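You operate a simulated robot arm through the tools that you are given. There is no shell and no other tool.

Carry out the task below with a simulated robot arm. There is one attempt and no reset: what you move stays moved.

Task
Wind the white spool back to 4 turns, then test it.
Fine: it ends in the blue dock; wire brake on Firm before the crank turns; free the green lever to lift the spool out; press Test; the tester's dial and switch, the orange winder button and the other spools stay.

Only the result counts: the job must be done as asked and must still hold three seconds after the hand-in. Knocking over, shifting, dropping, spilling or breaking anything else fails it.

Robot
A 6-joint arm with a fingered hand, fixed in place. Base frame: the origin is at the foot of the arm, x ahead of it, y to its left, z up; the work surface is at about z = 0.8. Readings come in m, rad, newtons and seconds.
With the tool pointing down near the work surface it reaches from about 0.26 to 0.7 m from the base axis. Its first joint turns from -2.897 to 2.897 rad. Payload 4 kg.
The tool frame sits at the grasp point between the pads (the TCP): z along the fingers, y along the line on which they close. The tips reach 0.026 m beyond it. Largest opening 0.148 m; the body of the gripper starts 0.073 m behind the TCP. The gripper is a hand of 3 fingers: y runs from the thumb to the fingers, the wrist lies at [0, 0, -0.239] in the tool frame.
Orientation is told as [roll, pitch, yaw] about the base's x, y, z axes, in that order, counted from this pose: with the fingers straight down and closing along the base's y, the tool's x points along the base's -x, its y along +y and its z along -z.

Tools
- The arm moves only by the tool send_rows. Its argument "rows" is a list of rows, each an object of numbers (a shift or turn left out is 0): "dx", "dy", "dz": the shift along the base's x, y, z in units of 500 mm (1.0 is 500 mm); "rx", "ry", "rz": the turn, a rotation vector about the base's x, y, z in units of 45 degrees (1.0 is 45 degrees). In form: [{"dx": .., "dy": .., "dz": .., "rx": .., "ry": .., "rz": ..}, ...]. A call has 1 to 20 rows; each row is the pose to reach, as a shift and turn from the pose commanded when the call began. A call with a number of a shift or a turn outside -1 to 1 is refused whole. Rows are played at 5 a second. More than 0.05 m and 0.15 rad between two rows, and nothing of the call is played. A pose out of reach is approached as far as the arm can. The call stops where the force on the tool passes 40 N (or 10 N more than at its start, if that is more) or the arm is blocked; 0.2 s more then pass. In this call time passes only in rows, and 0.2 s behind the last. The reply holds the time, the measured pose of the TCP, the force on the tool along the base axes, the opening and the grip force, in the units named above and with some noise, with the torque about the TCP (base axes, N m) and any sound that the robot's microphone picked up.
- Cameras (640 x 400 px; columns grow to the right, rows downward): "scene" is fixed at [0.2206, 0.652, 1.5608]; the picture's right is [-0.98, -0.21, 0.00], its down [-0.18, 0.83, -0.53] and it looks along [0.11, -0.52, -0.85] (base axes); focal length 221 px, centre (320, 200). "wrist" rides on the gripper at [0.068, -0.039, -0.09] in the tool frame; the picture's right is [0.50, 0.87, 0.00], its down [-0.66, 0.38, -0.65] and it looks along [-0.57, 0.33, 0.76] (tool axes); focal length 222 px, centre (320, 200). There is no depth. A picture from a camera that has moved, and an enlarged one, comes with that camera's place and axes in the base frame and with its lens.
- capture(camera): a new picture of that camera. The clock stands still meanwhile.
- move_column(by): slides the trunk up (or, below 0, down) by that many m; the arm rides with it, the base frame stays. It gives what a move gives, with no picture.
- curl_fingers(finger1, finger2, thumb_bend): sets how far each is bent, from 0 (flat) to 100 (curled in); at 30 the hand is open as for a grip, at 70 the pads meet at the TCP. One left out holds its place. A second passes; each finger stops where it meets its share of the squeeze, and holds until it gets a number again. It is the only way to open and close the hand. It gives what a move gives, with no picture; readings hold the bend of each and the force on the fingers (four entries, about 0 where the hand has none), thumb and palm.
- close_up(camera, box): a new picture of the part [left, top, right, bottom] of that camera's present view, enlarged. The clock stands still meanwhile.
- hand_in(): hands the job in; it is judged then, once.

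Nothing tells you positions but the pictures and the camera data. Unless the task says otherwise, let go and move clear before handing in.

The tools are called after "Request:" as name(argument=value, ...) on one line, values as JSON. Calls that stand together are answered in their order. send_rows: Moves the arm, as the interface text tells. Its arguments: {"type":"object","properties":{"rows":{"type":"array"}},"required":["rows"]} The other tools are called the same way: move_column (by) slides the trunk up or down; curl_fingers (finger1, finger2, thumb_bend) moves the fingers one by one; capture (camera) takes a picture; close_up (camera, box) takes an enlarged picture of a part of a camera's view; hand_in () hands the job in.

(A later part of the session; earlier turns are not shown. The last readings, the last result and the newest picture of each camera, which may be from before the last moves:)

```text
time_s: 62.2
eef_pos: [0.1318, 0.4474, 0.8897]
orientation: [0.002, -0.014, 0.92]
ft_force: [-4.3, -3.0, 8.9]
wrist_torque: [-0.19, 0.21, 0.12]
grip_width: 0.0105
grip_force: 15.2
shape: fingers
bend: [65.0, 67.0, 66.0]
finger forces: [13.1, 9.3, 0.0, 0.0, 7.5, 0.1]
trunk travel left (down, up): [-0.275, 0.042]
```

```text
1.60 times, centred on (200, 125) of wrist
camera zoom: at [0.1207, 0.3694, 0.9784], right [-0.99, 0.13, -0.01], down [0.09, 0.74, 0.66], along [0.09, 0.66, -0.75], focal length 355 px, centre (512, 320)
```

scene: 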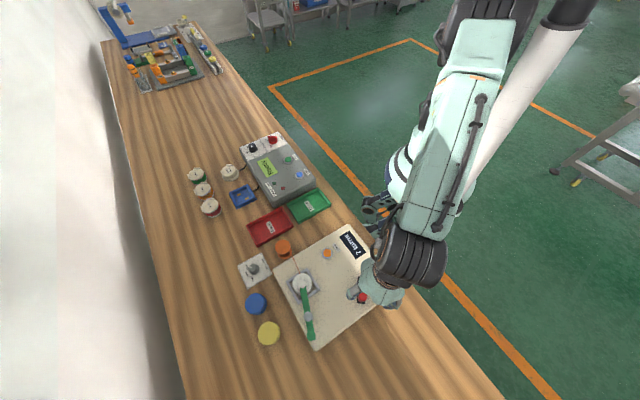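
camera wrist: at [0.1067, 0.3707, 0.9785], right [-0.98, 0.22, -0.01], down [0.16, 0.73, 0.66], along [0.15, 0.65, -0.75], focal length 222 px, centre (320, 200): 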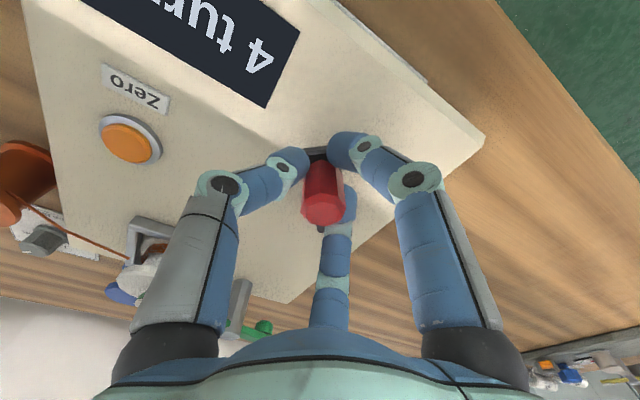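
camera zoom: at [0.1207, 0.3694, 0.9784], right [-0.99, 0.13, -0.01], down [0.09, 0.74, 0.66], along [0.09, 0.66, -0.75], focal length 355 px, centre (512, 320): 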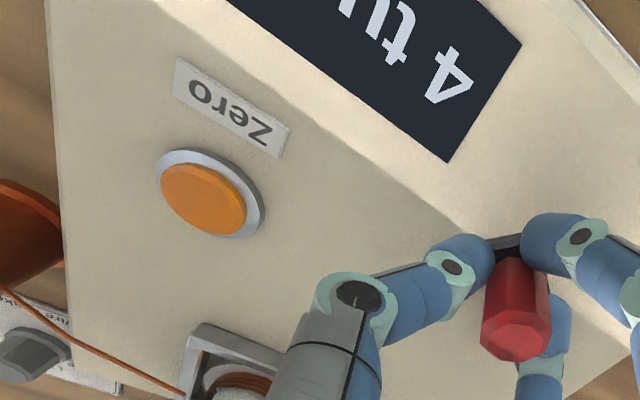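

Request:
send_rows(rows=[{"dx": 0.0069, "dy": 0.0012, "rz": 0.05}, {"dx": 0.0069, "dy": 0.0012, "rz": 0.05}])

Request:
close_up(camera="wrist", box=[0, 0, 400, 250])

Request:
capture(camera="scene")

```text
time_s: 62.8
eef_pos: [0.1355, 0.4492, 0.8889]
orientation: [0.001, -0.013, 0.96]
ft_force: [-3.5, -2.3, 8.9]
wrist_torque: [-0.21, 0.16, 0.12]
grip_width: 0.0103
grip_force: 14.6
shape: fingers
bend: [65.0, 67.0, 66.0]
finger forces: [12.5, 9.2, 0.1, 0.0, 8.1, 0.0]
trunk travel left (down, up): [-0.275, 0.042]
```

```text
1.60 times, centred on (200, 125) of wrist
camera zoom: at [0.1271, 0.3698, 0.9784], right [-1.0, 0.09, -0.01], down [0.06, 0.75, 0.66], along [0.06, 0.66, -0.75], focal length 355 px, centre (512, 320)
```

zoom: 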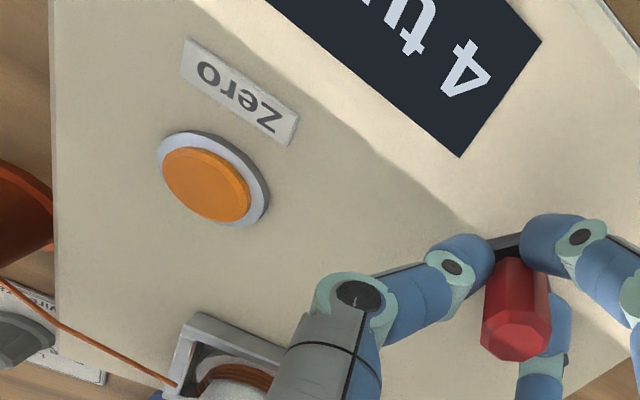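

```text
taken
```

scene: 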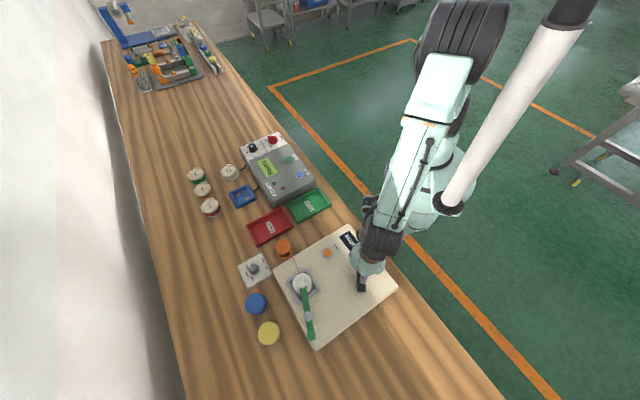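

Request:
send_rows(rows=[{"dx": 0.0067, "dy": 0.0018, "rz": 0.04}, {"dx": 0.0067, "dy": 0.0018, "rz": 0.04}])

Request:
close_up(camera="wrist", box=[0, 0, 400, 250])

```text
time_s: 63.4
eef_pos: [0.1395, 0.4497, 0.8917]
orientation: [0.0, -0.013, 0.992]
ft_force: [-4.2, -3.1, 7.3]
wrist_torque: [-0.2, 0.1, 0.18]
grip_width: 0.0102
grip_force: 14.8
shape: fingers
bend: [65.0, 68.0, 66.0]
finger forces: [10.8, 10.1, 0.0, 0.0, 8.8, 0.0]
trunk travel left (down, up): [-0.275, 0.042]
```

```text
1.60 times, centred on (200, 125) of wrist
camera zoom: at [0.133, 0.3704, 0.9784], right [-1.0, 0.06, -0.01], down [0.04, 0.75, 0.66], along [0.04, 0.66, -0.75], focal length 355 px, centre (512, 320)
```

zoom: 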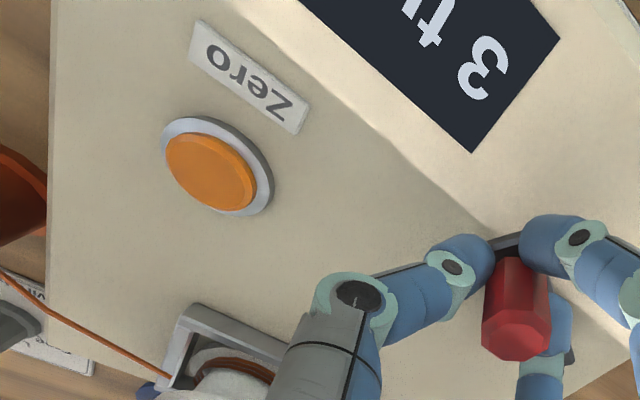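

The "4" band is 60° of crank wide, from about 223° to 282°, and it has just flipped to 3. I'll turn back about 18–20° to sit inside the band near its true-4 side.

Request:
send_rows(rows=[{"dx": -0.0067, "dy": -0.0018, "rz": -0.04}, {"dx": -0.0136, "dy": -0.003, "rz": -0.09}, {"dx": -0.0206, "dy": -0.0036, "rz": -0.15}, {"dx": -0.0275, "dy": -0.0036, "rz": -0.21}, {"dx": -0.031, "dy": -0.0033, "rz": -0.24}, {"dx": -0.031, "dy": -0.0033, "rz": -0.24}])

Request:
capture(camera="wrist")

Request:
close_up(camera="scene", box=[320, 225, 400, 305])

```text
time_s: 64.8
eef_pos: [0.123, 0.4467, 0.8909]
orientation: [-0.001, -0.014, 0.802]
ft_force: [0.4, -2.9, 10.3]
wrist_torque: [-0.04, 0.03, 0.04]
grip_width: 0.0115
grip_force: 16.0
shape: fingers
bend: [65.0, 67.0, 66.0]
finger forces: [5.6, 15.3, 0.1, 0.0, 11.1, 0.0]
trunk travel left (down, up): [-0.275, 0.042]
```

```text
taken
camera wrist: at [0.1033, 0.3715, 0.9786], right [-0.97, 0.24, -0.01], down [0.18, 0.73, 0.66], along [0.17, 0.64, -0.75], focal length 222 px, centre (320, 200)
```

wrist: 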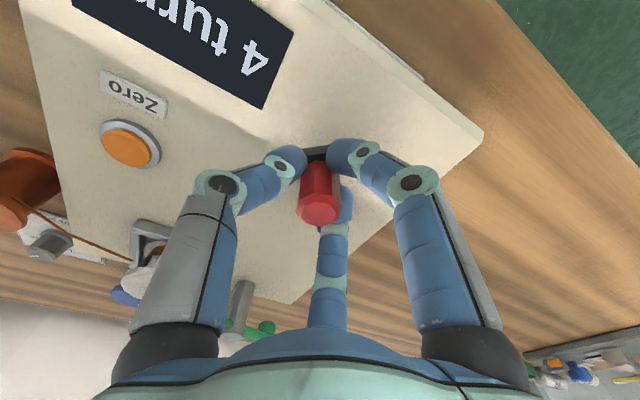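

```text
5.00 times, centred on (360, 265) of scene
camera zoom: at [0.2206, 0.652, 1.5608], right [-0.98, -0.21, 0.0], down [-0.18, 0.83, -0.53], along [0.11, -0.52, -0.85], focal length 1105 px, centre (120, -125)
```

zoom: 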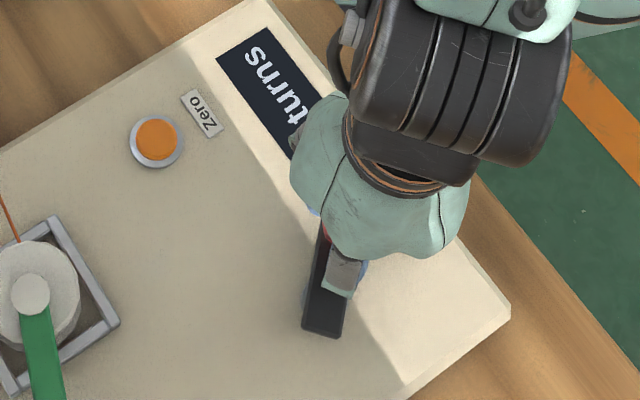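

It reads 4 with the crank at about 266°, some 16° clear of the flip to 3. I'll ease the grip in small stages so I don't drag the crank.

Request:
curl_fingers(finger1=65, finger2=67, thumb_bend=66)

Request:
curl_fingers(finger1=63, finger2=64, thumb_bend=63)

Request:
capture(camera="wrist")

```text
time_s: 65.8
eef_pos: [0.1244, 0.4471, 0.8909]
orientation: [0.0, -0.014, 0.803]
ft_force: [-1.1, 2.4, 12.1]
wrist_torque: [0.05, 0.01, 0.14]
grip_width: 0.0159
grip_force: 10.7
shape: fingers
bend: [64.0, 67.0, 65.0]
finger forces: [1.0, 12.4, 0.0, 0.1, 9.1, 0.0]
trunk travel left (down, up): [-0.275, 0.042]
```

```text
time_s: 66.8
eef_pos: [0.1235, 0.4473, 0.8896]
orientation: [0.001, -0.015, 0.803]
ft_force: [-2.3, 4.6, 14.1]
wrist_torque: [0.15, 0.01, 0.14]
grip_width: 0.019
grip_force: 10.5
shape: fingers
bend: [63.0, 66.0, 63.0]
finger forces: [0.0, 13.0, 0.1, 0.1, 7.8, 0.0]
trunk travel left (down, up): [-0.275, 0.042]
```

```text
taken
camera wrist: at [0.1032, 0.372, 0.9785], right [-0.97, 0.24, -0.01], down [0.18, 0.73, 0.66], along [0.17, 0.64, -0.75], focal length 222 px, centre (320, 200)
```

wrist: 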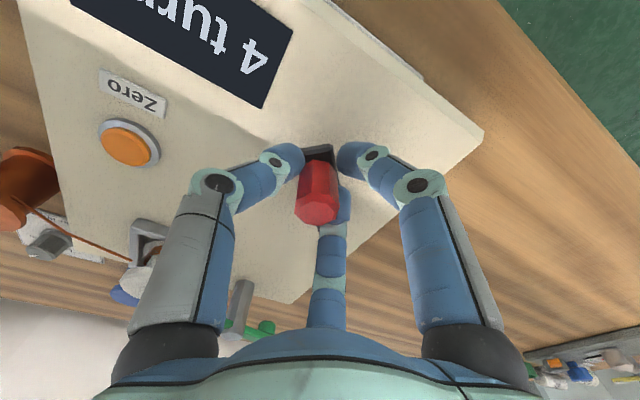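

Finger 2's tip seems to be pressing on the crank bar (14 N upward on the tool). I'll raise the hand about 10 mm first, then open the rest of the way.

Request:
send_rows(rows=[{"dz": 0.006}, {"dz": 0.012}, {"dz": 0.018}, {"dz": 0.022}])

Request:
capture(camera="wrist")

```text
time_s: 67.8
eef_pos: [0.124, 0.4486, 0.9013]
orientation: [0.0, -0.012, 0.803]
ft_force: [1.1, -0.5, -1.8]
wrist_torque: [-0.04, -0.01, 0.03]
grip_width: 0.0216
grip_force: 0.8
shape: fingers
bend: [63.0, 63.0, 62.0]
finger forces: [0.0, 0.3, 0.0, 0.1, 1.4, 0.1]
trunk travel left (down, up): [-0.275, 0.042]
```

```text
taken
camera wrist: at [0.1037, 0.3719, 0.9892], right [-0.97, 0.24, -0.01], down [0.18, 0.73, 0.66], along [0.17, 0.64, -0.75], focal length 222 px, centre (320, 200)
```

wrist: 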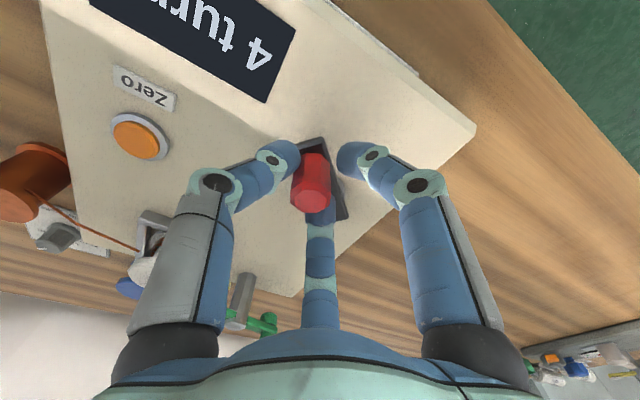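

The load is gone and it still reads 4. Now I'll open fully and lift clear.

Request:
curl_fingers(finger1=54, finger2=54, thumb_bend=54)

Request:
send_rows(rows=[{"dz": 0.05}, {"dz": 0.12}, {"dz": 0.2}, {"dz": 0.25}, {"dz": 0.25}])

Request:
capture(camera="wrist")

Request:
close_up(camera="scene", box=[320, 225, 400, 305])

```text
time_s: 68.8
eef_pos: [0.1238, 0.449, 0.9006]
orientation: [0.0, -0.014, 0.803]
ft_force: [0.9, 0.3, -0.3]
wrist_torque: [-0.01, -0.03, 0.02]
grip_width: 0.0483
grip_force: 0.1
shape: fingers
bend: [54.0, 54.0, 54.0]
finger forces: [0.0, 0.0, 0.0, 0.0, 0.0, 0.1]
trunk travel left (down, up): [-0.275, 0.042]
```

```text
time_s: 70.0
eef_pos: [0.1239, 0.4479, 1.0236]
orientation: [-0.004, -0.008, 0.801]
ft_force: [0.2, -0.4, -0.4]
wrist_torque: [-0.01, 0.02, -0.01]
grip_width: 0.0485
grip_force: 0.0
shape: fingers
bend: [54.0, 54.0, 54.0]
finger forces: [0.0, 0.0, 0.1, 0.0, 0.1, 0.0]
trunk travel left (down, up): [-0.275, 0.042]
```

```text
taken
camera wrist: at [0.1039, 0.3723, 1.1116], right [-0.97, 0.24, -0.01], down [0.18, 0.73, 0.66], along [0.16, 0.64, -0.75], focal length 222 px, centre (320, 200)
```

wrist: 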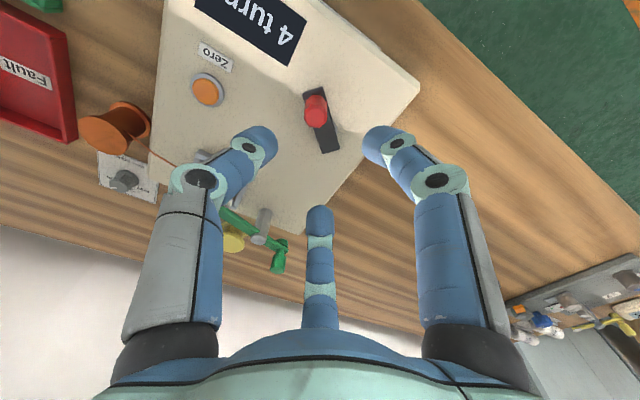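

```text
5.00 times, centred on (360, 265) of scene
camera zoom: at [0.2206, 0.652, 1.5608], right [-0.98, -0.21, 0.0], down [-0.18, 0.83, -0.53], along [0.11, -0.52, -0.85], focal length 1105 px, centre (120, -125)
```

zoom: 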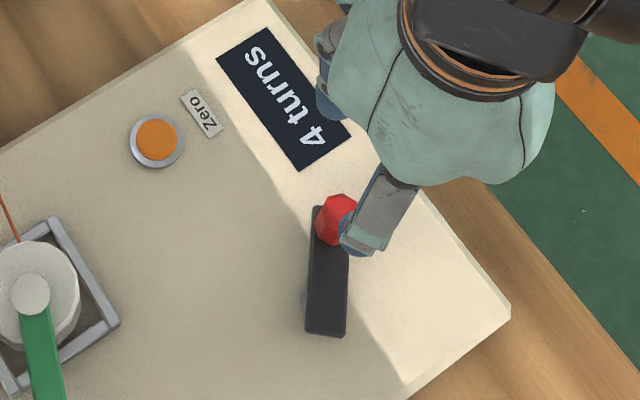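

It reads 4, but releasing nudged the crank to about 272–275°, close to where it flips to 3. I'll regrip slightly higher, clear of the bar, and turn it back about 12° for a safe margin.

Request:
send_rows(rows=[{"dx": 0.01, "dy": 0.002, "dz": -0.07}, {"dx": 0.01, "dy": 0.002, "dz": -0.15}, {"dx": 0.01, "dy": 0.002, "dz": -0.21}, {"dx": 0.01, "dy": 0.002, "dz": -0.249}, {"dx": 0.01, "dy": 0.002, "dz": -0.249}])

Request:
curl_fingers(finger1=61, finger2=61, thumb_bend=61)

Request:
capture(camera="wrist")

```text
time_s: 71.2
eef_pos: [0.1297, 0.4498, 0.9008]
orientation: [0.0, -0.014, 0.804]
ft_force: [-0.2, -0.7, 0.1]
wrist_torque: [0.05, 0.0, -0.01]
grip_width: 0.0485
grip_force: 0.0
shape: fingers
bend: [54.0, 54.0, 54.0]
finger forces: [0.1, 0.0, 0.0, 0.1, 0.0, 0.1]
trunk travel left (down, up): [-0.275, 0.042]
```

```text
time_s: 72.2
eef_pos: [0.1298, 0.4493, 0.9013]
orientation: [0.0, -0.014, 0.803]
ft_force: [-0.1, 0.1, 0.3]
wrist_torque: [0.01, -0.02, -0.01]
grip_width: 0.0267
grip_force: 0.1
shape: fingers
bend: [61.0, 61.0, 61.0]
finger forces: [0.1, 0.1, 0.0, 0.0, 0.1, 0.0]
trunk travel left (down, up): [-0.275, 0.042]
```

```text
taken
camera wrist: at [0.1086, 0.3736, 0.9896], right [-0.97, 0.24, -0.01], down [0.18, 0.73, 0.66], along [0.17, 0.64, -0.75], focal length 222 px, centre (320, 200)
```

wrist: 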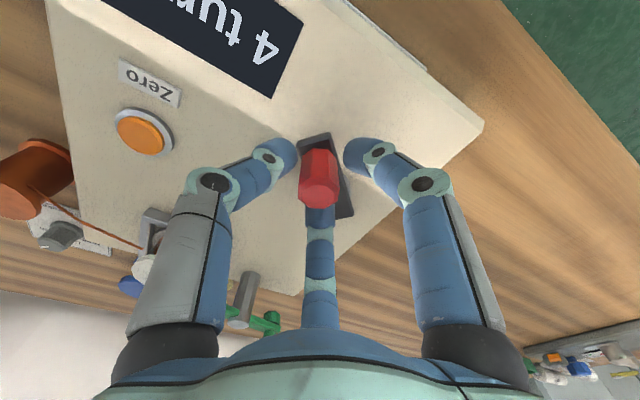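

Request:
curl_fingers(finger1=68, finger2=68, thumb_bend=68)

Request:
send_rows(rows=[{"dx": -0.0056, "dy": 0.0}, {"dx": -0.0112, "dy": 0.0002}, {"dx": -0.0165, "dy": 0.0009}, {"dx": -0.0222, "dy": 0.0019}, {"dx": -0.0222, "dy": 0.0019}])

Request:
capture(camera="wrist")

Request:
close_up(camera="scene", box=[320, 225, 400, 305])

```text
time_s: 73.2
eef_pos: [0.1279, 0.4495, 0.9019]
orientation: [0.001, -0.013, 0.803]
ft_force: [1.1, -1.8, -1.3]
wrist_torque: [-0.07, -0.02, 0.02]
grip_width: 0.0174
grip_force: 5.7
shape: fingers
bend: [64.0, 65.0, 65.0]
finger forces: [3.5, 2.5, 0.0, 0.1, 5.1, 0.0]
trunk travel left (down, up): [-0.275, 0.042]
```

```text
time_s: 74.4
eef_pos: [0.1188, 0.4493, 0.9023]
orientation: [-0.001, -0.012, 0.803]
ft_force: [2.2, -4.7, -3.0]
wrist_torque: [-0.12, -0.04, -0.12]
grip_width: 0.0181
grip_force: 6.1
shape: fingers
bend: [65.0, 65.0, 64.0]
finger forces: [2.4, 3.2, 0.0, 0.0, 6.6, 0.1]
trunk travel left (down, up): [-0.275, 0.042]
```

```text
taken
camera wrist: at [0.0978, 0.3737, 0.9899], right [-0.97, 0.24, -0.01], down [0.18, 0.73, 0.66], along [0.17, 0.64, -0.75], focal length 222 px, centre (320, 200)
```

wrist: 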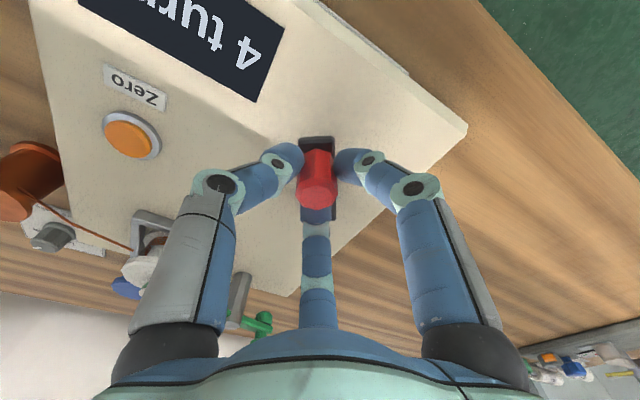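

```text
5.00 times, centred on (360, 265) of scene
camera zoom: at [0.2206, 0.652, 1.5608], right [-0.98, -0.21, 0.0], down [-0.18, 0.83, -0.53], along [0.11, -0.52, -0.85], focal length 1105 px, centre (120, -125)
```

zoom: 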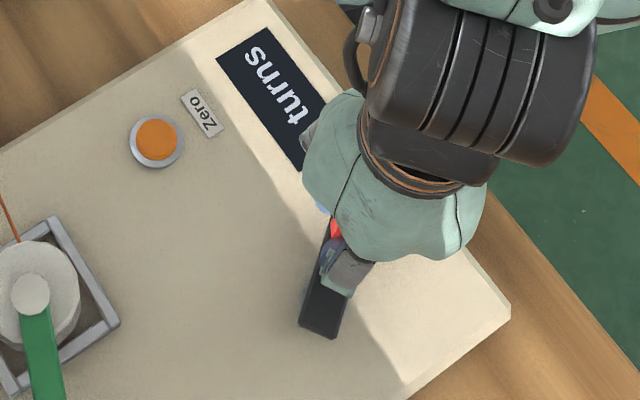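

It reads 4 and the crank is at about 262°, well inside the band. I'll release gently and lift.

Request:
curl_fingers(finger1=62, finger2=62, thumb_bend=62)

Request:
curl_fingers(finger1=52, finger2=52, thumb_bend=52)

Request:
send_rows(rows=[{"dz": 0.06}, {"dz": 0.13}, {"dz": 0.2}, {"dz": 0.26}, {"dz": 0.26}])

Request:
close_up(camera="scene", box=[320, 225, 400, 305])

Request:
capture(camera="wrist")

```text
time_s: 75.4
eef_pos: [0.1176, 0.4494, 0.9018]
orientation: [-0.001, -0.014, 0.803]
ft_force: [0.6, 0.0, -0.4]
wrist_torque: [-0.02, -0.03, -0.01]
grip_width: 0.023
grip_force: 0.1
shape: fingers
bend: [62.0, 62.0, 62.0]
finger forces: [0.0, 0.0, 0.1, 0.1, 0.0, 0.0]
trunk travel left (down, up): [-0.275, 0.042]
```

```text
time_s: 76.4
eef_pos: [0.1187, 0.45, 0.9014]
orientation: [0.001, -0.015, 0.803]
ft_force: [-0.4, -0.7, 0.0]
wrist_torque: [0.03, -0.02, 0.01]
grip_width: 0.0551
grip_force: 0.1
shape: fingers
bend: [52.0, 52.0, 52.0]
finger forces: [0.0, 0.0, 0.0, 0.0, 0.0, 0.1]
trunk travel left (down, up): [-0.275, 0.042]
```

```text
time_s: 77.6
eef_pos: [0.1161, 0.4487, 1.0261]
orientation: [-0.009, -0.002, 0.802]
ft_force: [0.0, -0.5, 0.0]
wrist_torque: [-0.01, -0.02, -0.02]
grip_width: 0.0551
grip_force: 0.0
shape: fingers
bend: [52.0, 52.0, 52.0]
finger forces: [0.1, 0.0, 0.0, 0.0, 0.0, 0.1]
trunk travel left (down, up): [-0.275, 0.042]
```

```text
5.00 times, centred on (360, 265) of scene
camera zoom: at [0.2206, 0.652, 1.5608], right [-0.98, -0.21, 0.0], down [-0.18, 0.83, -0.53], along [0.11, -0.52, -0.85], focal length 1105 px, centre (120, -125)
```

zoom: 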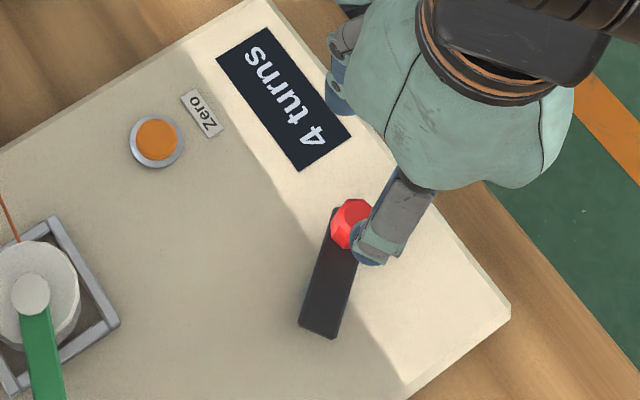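

```text
taken
camera wrist: at [0.0974, 0.3735, 1.1153], right [-0.97, 0.24, -0.01], down [0.18, 0.74, 0.65], along [0.16, 0.63, -0.76], focal length 222 px, centre (320, 200)
```

wrist: 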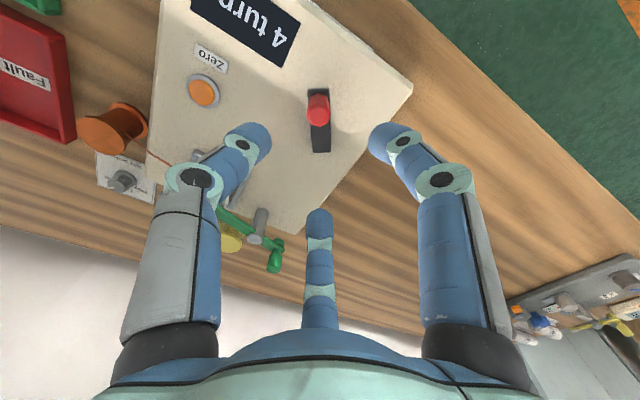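

It reads 4 with the crank at about 264°, roughly 168° from the start, and it stayed put. Next is the green lever. I'll move nearer and get a close look at its post, arm and handle.

Request:
send_rows(rows=[{"dx": 0.02, "dy": 0.01, "rz": -0.14}, {"dx": 0.05, "dy": 0.02, "rz": -0.28}, {"dx": 0.08, "dy": 0.03, "rz": -0.42}, {"dx": 0.11, "dy": 0.04, "rz": -0.56}, {"dx": 0.14, "dy": 0.05, "rz": -0.7}, {"dx": 0.17, "dy": 0.065, "rz": -0.85}, {"dx": 0.206, "dy": 0.082, "rz": -1.0}, {"dx": 0.206, "dy": 0.082, "rz": -1.0}])

Request:
capture(camera="wrist")

Request:
close_up(camera="scene", box=[285, 265, 335, 345])

```text
time_s: 79.4
eef_pos: [0.222, 0.4893, 1.0323]
orientation: [0.0, -0.014, 0.016]
ft_force: [0.3, 0.0, 0.2]
wrist_torque: [0.0, -0.01, -0.01]
grip_width: 0.0553
grip_force: 0.1
shape: fingers
bend: [52.0, 52.0, 52.0]
finger forces: [0.0, 0.0, 0.0, 0.0, 0.0, 0.1]
trunk travel left (down, up): [-0.275, 0.042]
```

```text
taken
camera wrist: at [0.1523, 0.4513, 1.1204], right [-0.51, 0.86, -0.01], down [0.64, 0.39, 0.66], along [0.57, 0.34, -0.75], focal length 222 px, centre (320, 200)
```

wrist: 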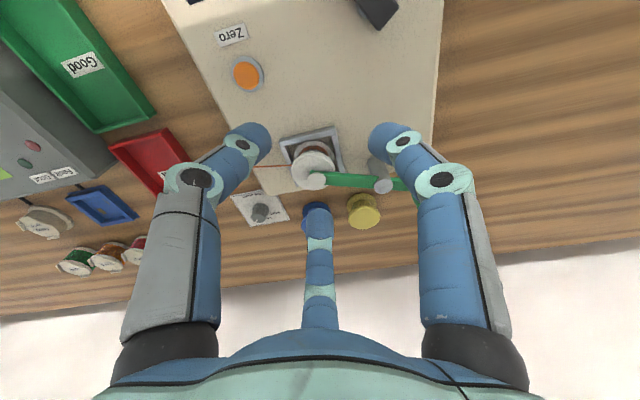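

```text
5.00 times, centred on (310, 305) of scene
camera zoom: at [0.2206, 0.652, 1.5608], right [-0.98, -0.21, 0.0], down [-0.18, 0.83, -0.53], along [0.11, -0.52, -0.85], focal length 1105 px, centre (370, -325)
```

zoom: 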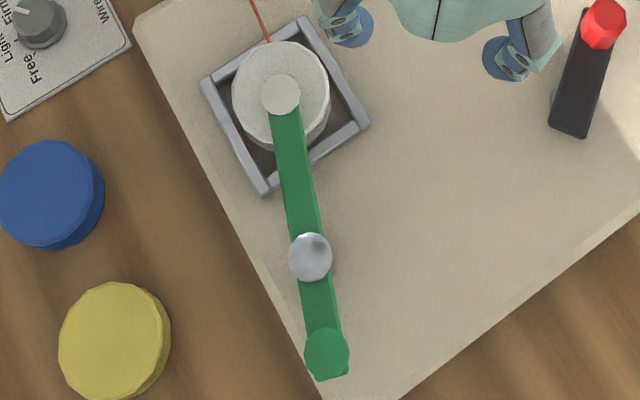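

Request:
close_up(camera="wrist", box=[270, 120, 430, 220])

Request:
close_up(camera="scene", box=[288, 268, 322, 292])

```text
4.00 times, centred on (350, 170) of wrist
camera zoom: at [0.1523, 0.4513, 1.1204], right [-0.51, 0.86, -0.01], down [0.64, 0.39, 0.66], along [0.57, 0.34, -0.75], focal length 888 px, centre (200, 320)
```

zoom: 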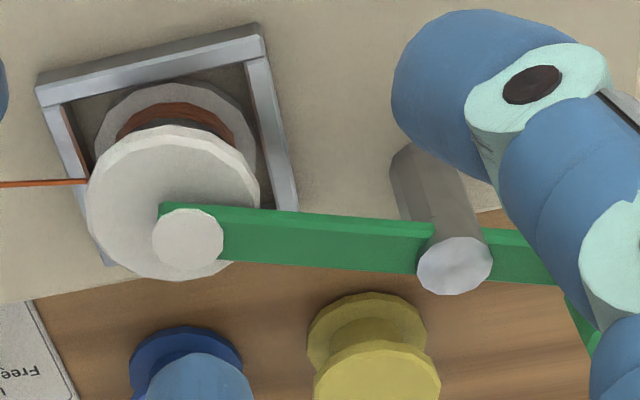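

```text
16.00 times, centred on (305, 280) of scene
camera zoom: at [0.2206, 0.652, 1.5608], right [-0.98, -0.21, 0.0], down [-0.18, 0.83, -0.53], along [0.11, -0.52, -0.85], focal length 3537 px, centre (560, -1080)
```

zoom: 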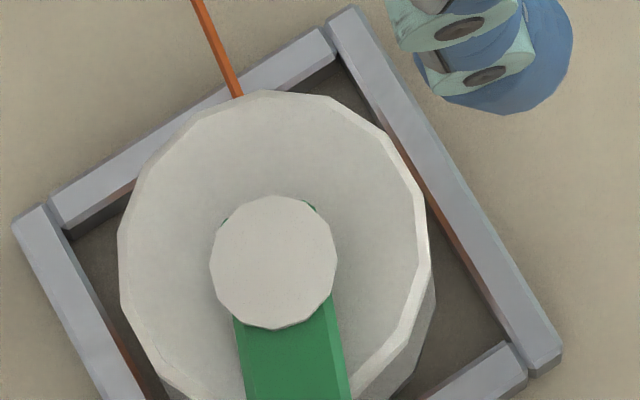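

The arm end rests over the spool, the post is at (0.262, 0.609), and the handle sits beyond it. I'll close the fingers into a fist, lower it on the −x side of the arm between spool and post, and push the arm gently off toward +x/+y.

Request:
curl_fingers(finger1=70, finger2=70, thumb_bend=70)

Request:
send_rows(rows=[{"dx": 0.01, "dy": 0.06, "dz": -0.03}, {"dx": 0.02, "dy": 0.12, "dz": -0.08}, {"dx": 0.02, "dy": 0.122, "dz": -0.15}, {"dx": 0.02, "dy": 0.122, "dz": -0.2}, {"dx": 0.02, "dy": 0.122, "dz": -0.24}, {"dx": 0.02, "dy": 0.122, "dz": -0.24}])

Request:
capture(camera="wrist")

Request:
close_up(camera="scene", box=[265, 255, 365, 345])

```text
time_s: 80.4
eef_pos: [0.2216, 0.4892, 1.031]
orientation: [-0.001, -0.014, 0.018]
ft_force: [-0.7, 0.5, 0.5]
wrist_torque: [0.0, 0.0, -0.02]
grip_width: 0.0002
grip_force: 0.1
shape: fingers
bend: [69.0, 69.0, 70.0]
finger forces: [0.0, 0.0, 0.0, 0.0, 0.0, 0.1]
trunk travel left (down, up): [-0.275, 0.042]
```

```text
time_s: 81.8
eef_pos: [0.2296, 0.5518, 0.9114]
orientation: [0.0, -0.014, 0.017]
ft_force: [0.3, 0.6, 0.0]
wrist_torque: [-0.01, -0.02, 0.01]
grip_width: 0.0002
grip_force: 0.0
shape: fingers
bend: [69.0, 69.0, 70.0]
finger forces: [0.0, 0.1, 0.0, 0.0, 0.1, 0.0]
trunk travel left (down, up): [-0.275, 0.042]
```

```text
taken
camera wrist: at [0.1621, 0.5118, 0.9998], right [-0.51, 0.86, -0.01], down [0.64, 0.39, 0.66], along [0.57, 0.34, -0.75], focal length 222 px, centre (320, 200)
```

wrist: 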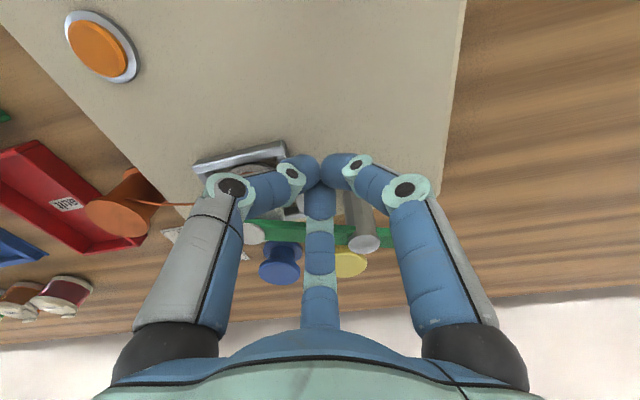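

```text
4.44 times, centred on (315, 300) of scene
camera zoom: at [0.2206, 0.652, 1.5608], right [-0.98, -0.21, 0.0], down [-0.18, 0.83, -0.53], along [0.11, -0.52, -0.85], focal length 983 px, centre (342, -244)
```

zoom: 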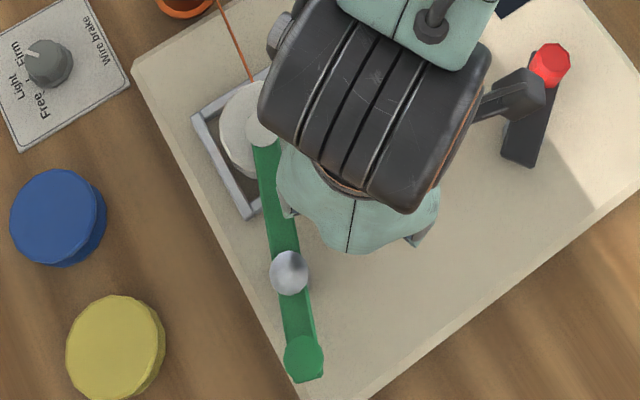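

Request:
send_rows(rows=[{"dz": -0.016}, {"dz": -0.032}, {"dx": 0.028, "dy": 0.012, "dz": -0.032}, {"dx": 0.0556, "dy": 0.0248, "dz": -0.032}, {"dx": 0.072, "dy": 0.0264, "dz": -0.032}, {"dx": 0.089, "dy": 0.0296, "dz": -0.032}, {"dx": 0.089, "dy": 0.0296, "dz": -0.032}])

Request:
capture(camera="wrist")

Request:
close_up(camera="scene", box=[265, 255, 365, 345])

```text
time_s: 83.4
eef_pos: [0.2739, 0.5671, 0.8985]
orientation: [0.002, -0.016, 0.017]
ft_force: [-22.3, -3.3, 17.4]
wrist_torque: [0.0, 0.19, -0.14]
grip_width: 0.0006
grip_force: 15.3
shape: fingers
bend: [70.0, 75.0, 70.0]
finger forces: [0.1, 19.3, 0.0, 0.0, 12.0, 0.1]
trunk travel left (down, up): [-0.275, 0.042]
```

```text
taken
camera wrist: at [0.2038, 0.5262, 0.9856], right [-0.51, 0.86, -0.01], down [0.64, 0.39, 0.66], along [0.57, 0.34, -0.75], focal length 222 px, centre (320, 200)
```

wrist: 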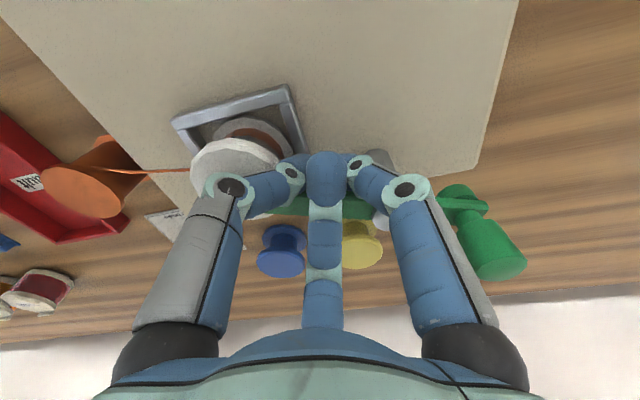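

```text
4.44 times, centred on (315, 300) of scene
camera zoom: at [0.2206, 0.652, 1.5608], right [-0.98, -0.21, 0.0], down [-0.18, 0.83, -0.53], along [0.11, -0.52, -0.85], focal length 983 px, centre (342, -244)
```

zoom: 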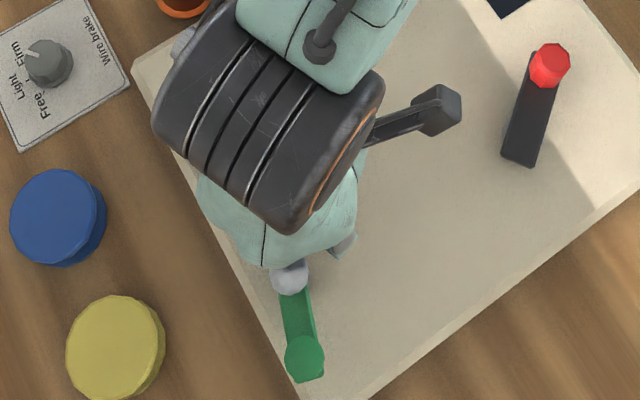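

The arm didn't budge at 22 N, so I won't force it that way. I'll back off and inspect the lever before trying the other direction.

Request:
send_rows(rows=[{"dx": -0.03, "dy": -0.01}, {"dx": -0.07, "dy": -0.025}, {"dx": -0.07, "dy": -0.025, "dz": 0.08}, {"dx": -0.07, "dy": -0.025, "dz": 0.16}, {"dx": -0.08, "dy": -0.06, "dz": 0.24}, {"dx": -0.08, "dy": -0.06, "dz": 0.24}])

Request:
close_up(camera="wrist", box=[240, 100, 480, 250])

Request:
close_up(camera="scene", box=[285, 265, 335, 345])

```text
time_s: 84.8
eef_pos: [0.2349, 0.5365, 1.0153]
orientation: [0.0, -0.011, 0.018]
ft_force: [-0.4, 0.8, -0.3]
wrist_torque: [0.01, 0.01, 0.02]
grip_width: 0.0007
grip_force: 0.0
shape: fingers
bend: [69.0, 70.0, 70.0]
finger forces: [0.0, 0.0, 0.0, 0.0, 0.0, 0.0]
trunk travel left (down, up): [-0.275, 0.042]
```

```text
2.67 times, centred on (360, 175) of wrist
camera zoom: at [0.1662, 0.4976, 1.1036], right [-0.51, 0.86, -0.01], down [0.64, 0.39, 0.66], along [0.57, 0.34, -0.75], focal length 592 px, centre (213, 267)
```

zoom: 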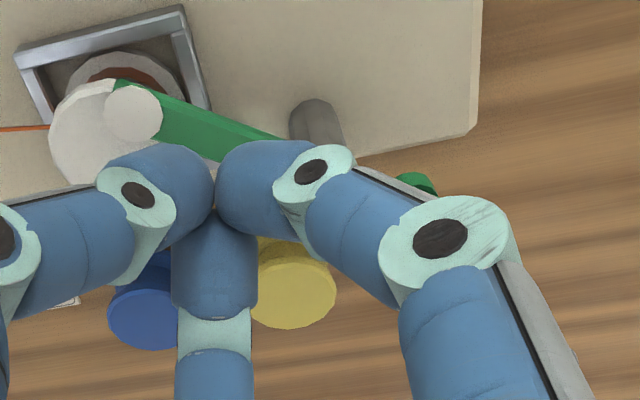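

```text
5.00 times, centred on (310, 305) of scene
camera zoom: at [0.2206, 0.652, 1.5608], right [-0.98, -0.21, 0.0], down [-0.18, 0.83, -0.53], along [0.11, -0.52, -0.85], focal length 1105 px, centre (370, -325)
```

zoom: 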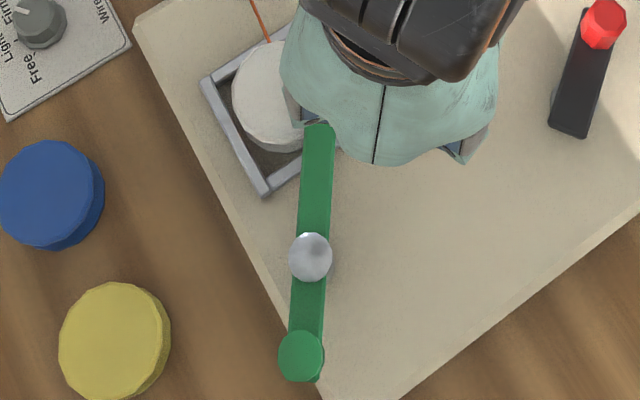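

Useful: while backing off the arm swung about 17° the other way (spool end toward −x), so that is its free direction. I'll go round to the +x side of the arm, near the post, and push it toward −x.

Request:
send_rows(rows=[{"dx": 0.05, "dy": 0.032, "dz": 0.0}, {"dx": 0.1, "dy": 0.064, "dz": 0.0}, {"dx": 0.154, "dy": 0.098, "dz": -0.02}, {"dx": 0.154, "dy": 0.098, "dz": -0.02}])

Request:
capture(camera="wrist")

Request:
close_up(camera="scene", box=[265, 255, 365, 345])

```text
time_s: 85.8
eef_pos: [0.3118, 0.5857, 1.0076]
orientation: [0.002, -0.013, 0.018]
ft_force: [-0.2, -1.3, -0.3]
wrist_torque: [-0.05, 0.02, -0.01]
grip_width: 0.0006
grip_force: 0.1
shape: fingers
bend: [69.0, 70.0, 70.0]
finger forces: [0.0, 0.0, 0.0, 0.0, 0.1, 0.0]
trunk travel left (down, up): [-0.275, 0.042]
```

```text
taken
camera wrist: at [0.2431, 0.5458, 1.0945], right [-0.51, 0.86, -0.01], down [0.64, 0.39, 0.66], along [0.57, 0.34, -0.75], focal length 222 px, centre (320, 200)
```

wrist: 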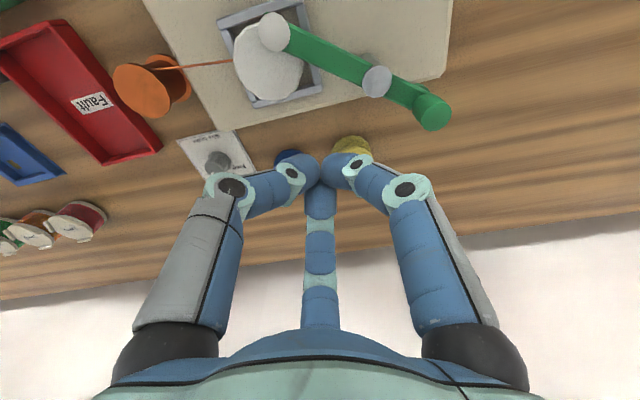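

```text
4.44 times, centred on (315, 300) of scene
camera zoom: at [0.2206, 0.652, 1.5608], right [-0.98, -0.21, 0.0], down [-0.18, 0.83, -0.53], along [0.11, -0.52, -0.85], focal length 983 px, centre (342, -244)
```

zoom: 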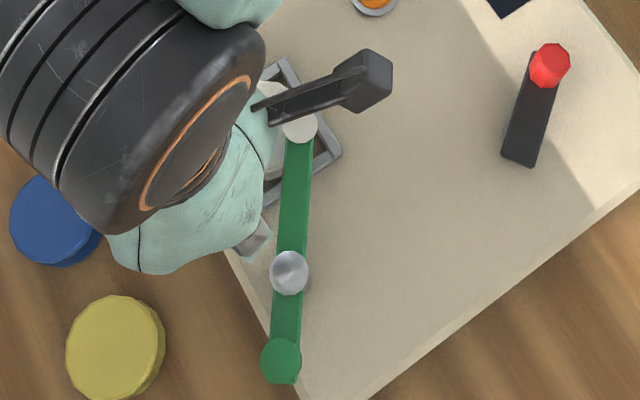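

Request:
send_rows(rows=[{"dz": -0.08}, {"dz": -0.16}, {"dz": -0.21}, {"dz": -0.21}])

Request:
capture(camera="wrist")

```text
time_s: 86.8
eef_pos: [0.3124, 0.5845, 0.8996]
orientation: [0.0, -0.013, 0.016]
ft_force: [-0.5, -0.2, 0.7]
wrist_torque: [0.02, 0.01, -0.01]
grip_width: 0.0008
grip_force: 0.1
shape: fingers
bend: [69.0, 70.0, 70.0]
finger forces: [0.1, 0.0, 0.0, 0.0, 0.0, 0.0]
trunk travel left (down, up): [-0.275, 0.042]
```

```text
taken
camera wrist: at [0.2436, 0.546, 0.989], right [-0.51, 0.86, -0.01], down [0.64, 0.39, 0.66], along [0.57, 0.34, -0.75], focal length 222 px, centre (320, 200)
```

wrist: 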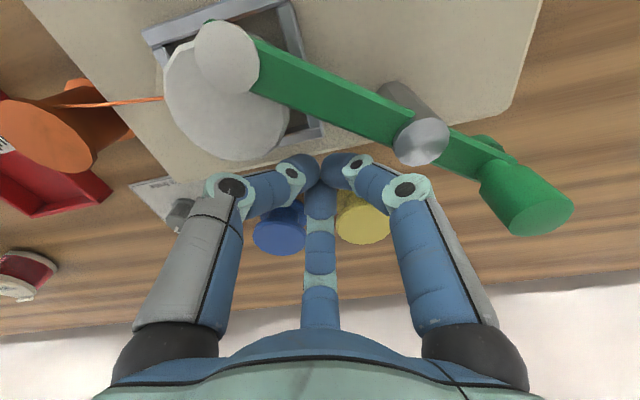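

Request:
send_rows(rows=[{"dx": -0.025, "dy": -0.01}, {"dx": -0.05, "dy": -0.019}, {"dx": -0.067, "dy": -0.026}, {"dx": -0.084, "dy": -0.033}, {"dx": -0.097, "dy": -0.035}, {"dx": -0.11, "dy": -0.035}, {"dx": -0.124, "dy": -0.031}, {"dx": -0.124, "dy": -0.031}])

Request:
capture(camera="wrist")

Request:
close_up(camera="scene", box=[265, 255, 365, 345])

```text
time_s: 88.6
eef_pos: [0.2503, 0.5699, 0.9021]
orientation: [0.002, -0.013, 0.016]
ft_force: [3.7, -2.6, 18.3]
wrist_torque: [0.1, 0.21, 0.03]
grip_width: 0.0
grip_force: 8.8
shape: fingers
bend: [73.0, 67.0, 68.0]
finger forces: [18.5, 0.0, 0.0, 0.1, 0.0, 0.1]
trunk travel left (down, up): [-0.275, 0.042]
```

```text
taken
camera wrist: at [0.1812, 0.5301, 0.9904], right [-0.51, 0.86, 0.0], down [0.64, 0.39, 0.66], along [0.57, 0.34, -0.75], focal length 222 px, centre (320, 200)
```

wrist: 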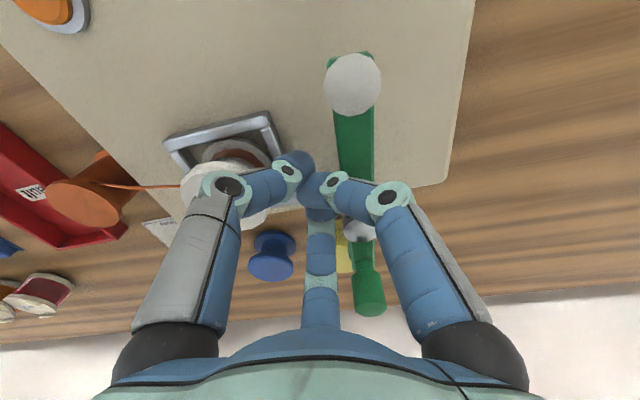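

```text
4.44 times, centred on (315, 300) of scene
camera zoom: at [0.2206, 0.652, 1.5608], right [-0.98, -0.21, 0.0], down [-0.18, 0.83, -0.53], along [0.11, -0.52, -0.85], focal length 983 px, centre (342, -244)
```

zoom: 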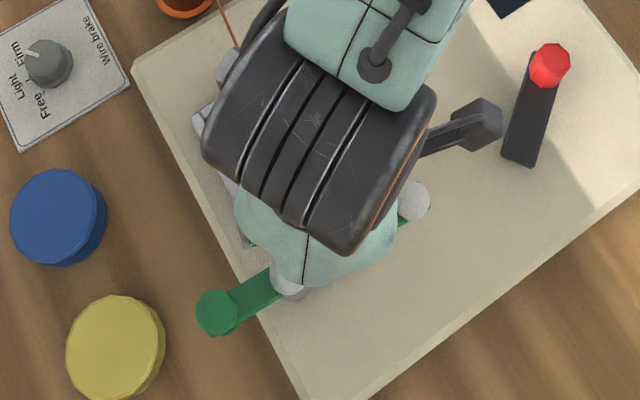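

The lever has swung clear, with its end now at about (0.196, 0.555), well away from the spool. I'll rise straight up so I don't drag it back.

Request:
send_rows(rows=[{"dz": 0.02}, {"dz": 0.05}, {"dz": 0.1}, {"dz": 0.17}, {"dx": 0.02, "dy": -0.04, "dz": 0.24}, {"dx": 0.04, "dy": -0.08, "dz": 0.26}, {"dx": 0.04, "dy": -0.08, "dz": 0.26}])

Request:
curl_fingers(finger1=44, finger2=44, thumb_bend=44)

Request:
capture(camera="wrist")

Request:
close_up(camera="scene", box=[265, 255, 365, 345])

```text
time_s: 90.2
eef_pos: [0.2715, 0.5314, 1.0296]
orientation: [-0.001, -0.013, 0.015]
ft_force: [-0.9, 0.2, -0.9]
wrist_torque: [0.0, -0.01, -0.01]
grip_width: 0.0001
grip_force: 0.0
shape: fingers
bend: [70.0, 69.0, 70.0]
finger forces: [0.1, 0.0, 0.0, 0.1, 0.1, 0.0]
trunk travel left (down, up): [-0.275, 0.042]
```

```text
time_s: 91.2
eef_pos: [0.2708, 0.5314, 1.03]
orientation: [-0.001, -0.013, 0.019]
ft_force: [0.1, -0.9, -1.0]
wrist_torque: [-0.03, 0.01, 0.04]
grip_width: 0.0814
grip_force: 0.0
shape: fingers
bend: [44.0, 44.0, 44.0]
finger forces: [0.1, 0.0, 0.0, 0.0, 0.0, 0.0]
trunk travel left (down, up): [-0.275, 0.042]
```

```text
taken
camera wrist: at [0.2021, 0.4913, 1.1184], right [-0.51, 0.86, -0.01], down [0.64, 0.39, 0.66], along [0.57, 0.34, -0.75], focal length 222 px, centre (320, 200)
```

wrist: 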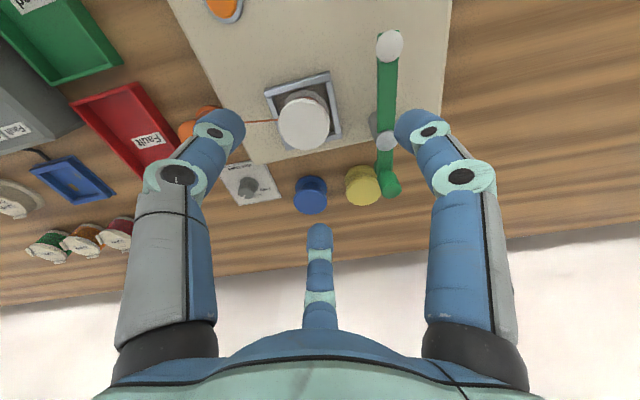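

```text
4.44 times, centred on (315, 300) of scene
camera zoom: at [0.2206, 0.652, 1.5608], right [-0.98, -0.21, 0.0], down [-0.18, 0.83, -0.53], along [0.11, -0.52, -0.85], focal length 983 px, centre (342, -244)
```

zoom: 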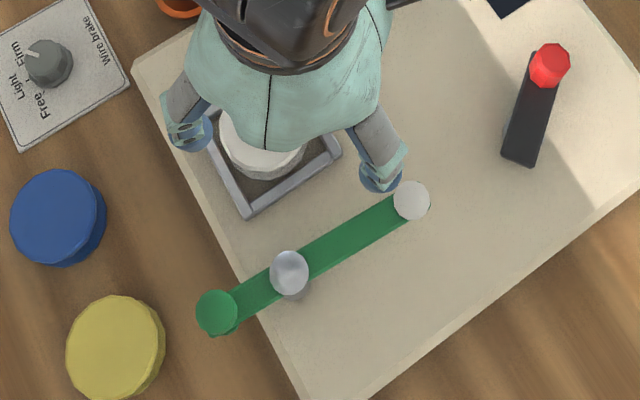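

The lever is well clear and the spool is free. The flange top is centred near (0.300, 0.527, 0.874). I'll move above it and check centring before going down.

Request:
send_rows(rows=[{"dx": 0.03, "dy": -0.005, "dz": -0.02}, {"dx": 0.059, "dy": -0.009, "dz": -0.08}, {"dx": 0.059, "dy": -0.009, "dz": -0.15}, {"dx": 0.059, "dy": -0.009, "dz": -0.21}, {"dx": 0.059, "dy": -0.009, "dz": -0.21}])

Request:
capture(camera="wrist")

Request:
close_up(camera="scene", box=[265, 225, 385, 325])

```text
time_s: 92.4
eef_pos: [0.3002, 0.5255, 0.9253]
orientation: [-0.002, -0.014, 0.017]
ft_force: [-0.5, -0.2, -0.6]
wrist_torque: [0.01, 0.03, 0.02]
grip_width: 0.0812
grip_force: 0.0
shape: fingers
bend: [44.0, 44.0, 44.0]
finger forces: [0.0, 0.1, 0.0, 0.1, 0.0, 0.0]
trunk travel left (down, up): [-0.275, 0.042]
```

```text
taken
camera wrist: at [0.2309, 0.4858, 1.0131], right [-0.51, 0.86, -0.01], down [0.64, 0.39, 0.66], along [0.57, 0.34, -0.75], focal length 222 px, centre (320, 200)
```

wrist: 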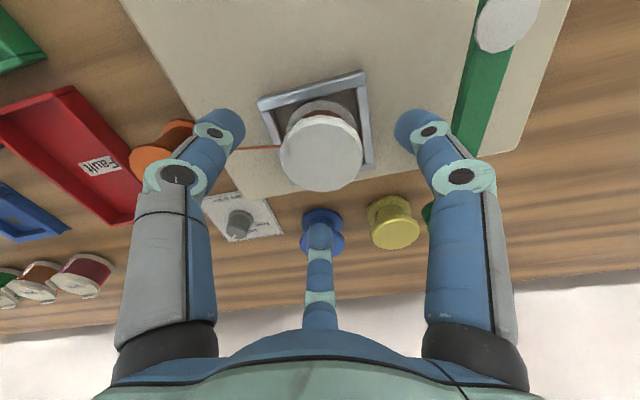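

```text
4.00 times, centred on (325, 275) of scene
camera zoom: at [0.2206, 0.652, 1.5608], right [-0.98, -0.21, 0.0], down [-0.18, 0.83, -0.53], along [0.11, -0.52, -0.85], focal length 884 px, centre (300, -100)
```

zoom: 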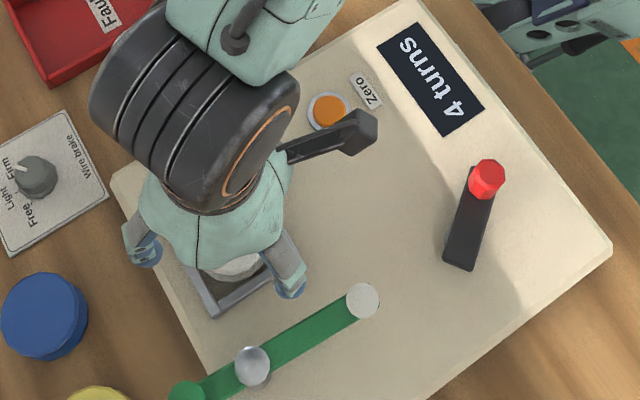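

Request:
send_rows(rows=[{"dx": -0.003, "dz": -0.04}, {"dx": -0.003, "dz": -0.084}, {"dx": -0.003, "dz": -0.084}])

Request:
capture(camera="wrist")

```text
time_s: 93.2
eef_pos: [0.298, 0.5257, 0.8832]
orientation: [-0.001, -0.014, 0.017]
ft_force: [-0.5, 0.1, 2.3]
wrist_torque: [-0.1, -0.01, 0.0]
grip_width: 0.0819
grip_force: 0.6
shape: fingers
bend: [44.0, 44.0, 44.0]
finger forces: [0.0, 0.0, 0.1, 0.0, 1.4, 0.0]
trunk travel left (down, up): [-0.275, 0.042]
```

```text
taken
camera wrist: at [0.2288, 0.4861, 0.9713], right [-0.51, 0.86, -0.01], down [0.64, 0.39, 0.66], along [0.57, 0.34, -0.75], focal length 222 px, centre (320, 200)
```

wrist: 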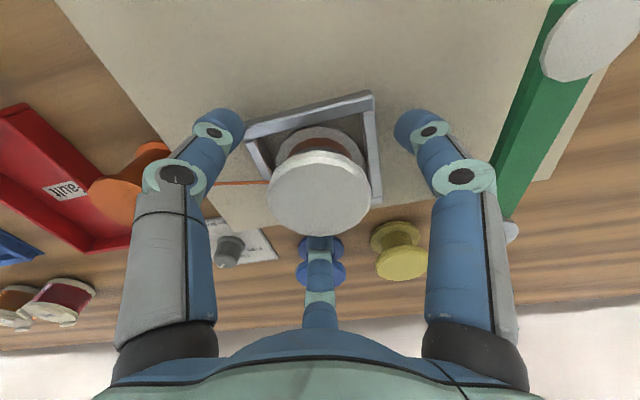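

The thumb tip just touches the frame, so I'll raise 7 mm and close on the spool.

Request:
send_rows(rows=[{"dz": 0.014}, {"dz": 0.014}])

Request:
curl_fingers(finger1=50, finger2=50, thumb_bend=50)

Request:
capture(camera="wrist")

```text
time_s: 93.8
eef_pos: [0.2982, 0.5268, 0.8911]
orientation: [0.0, -0.015, 0.019]
ft_force: [0.0, 0.0, -1.2]
wrist_torque: [0.01, -0.01, 0.0]
grip_width: 0.0817
grip_force: 0.1
shape: fingers
bend: [44.0, 44.0, 44.0]
finger forces: [0.0, 0.0, 0.0, 0.0, 0.0, 0.1]
trunk travel left (down, up): [-0.275, 0.042]
```

```text
time_s: 94.8
eef_pos: [0.2982, 0.5255, 0.8909]
orientation: [0.001, -0.013, 0.019]
ft_force: [-0.3, -0.2, -0.5]
wrist_torque: [0.02, 0.02, 0.04]
grip_width: 0.0629
grip_force: 0.1
shape: fingers
bend: [50.0, 50.0, 50.0]
finger forces: [0.1, 0.1, 0.1, 0.0, 0.1, 0.0]
trunk travel left (down, up): [-0.275, 0.042]
```

```text
taken
camera wrist: at [0.229, 0.4866, 0.9783], right [-0.51, 0.86, -0.01], down [0.64, 0.39, 0.66], along [0.57, 0.34, -0.75], focal length 222 px, centre (320, 200)
```

wrist: 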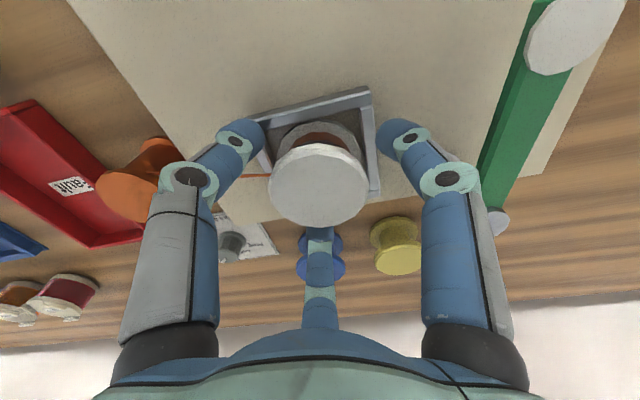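

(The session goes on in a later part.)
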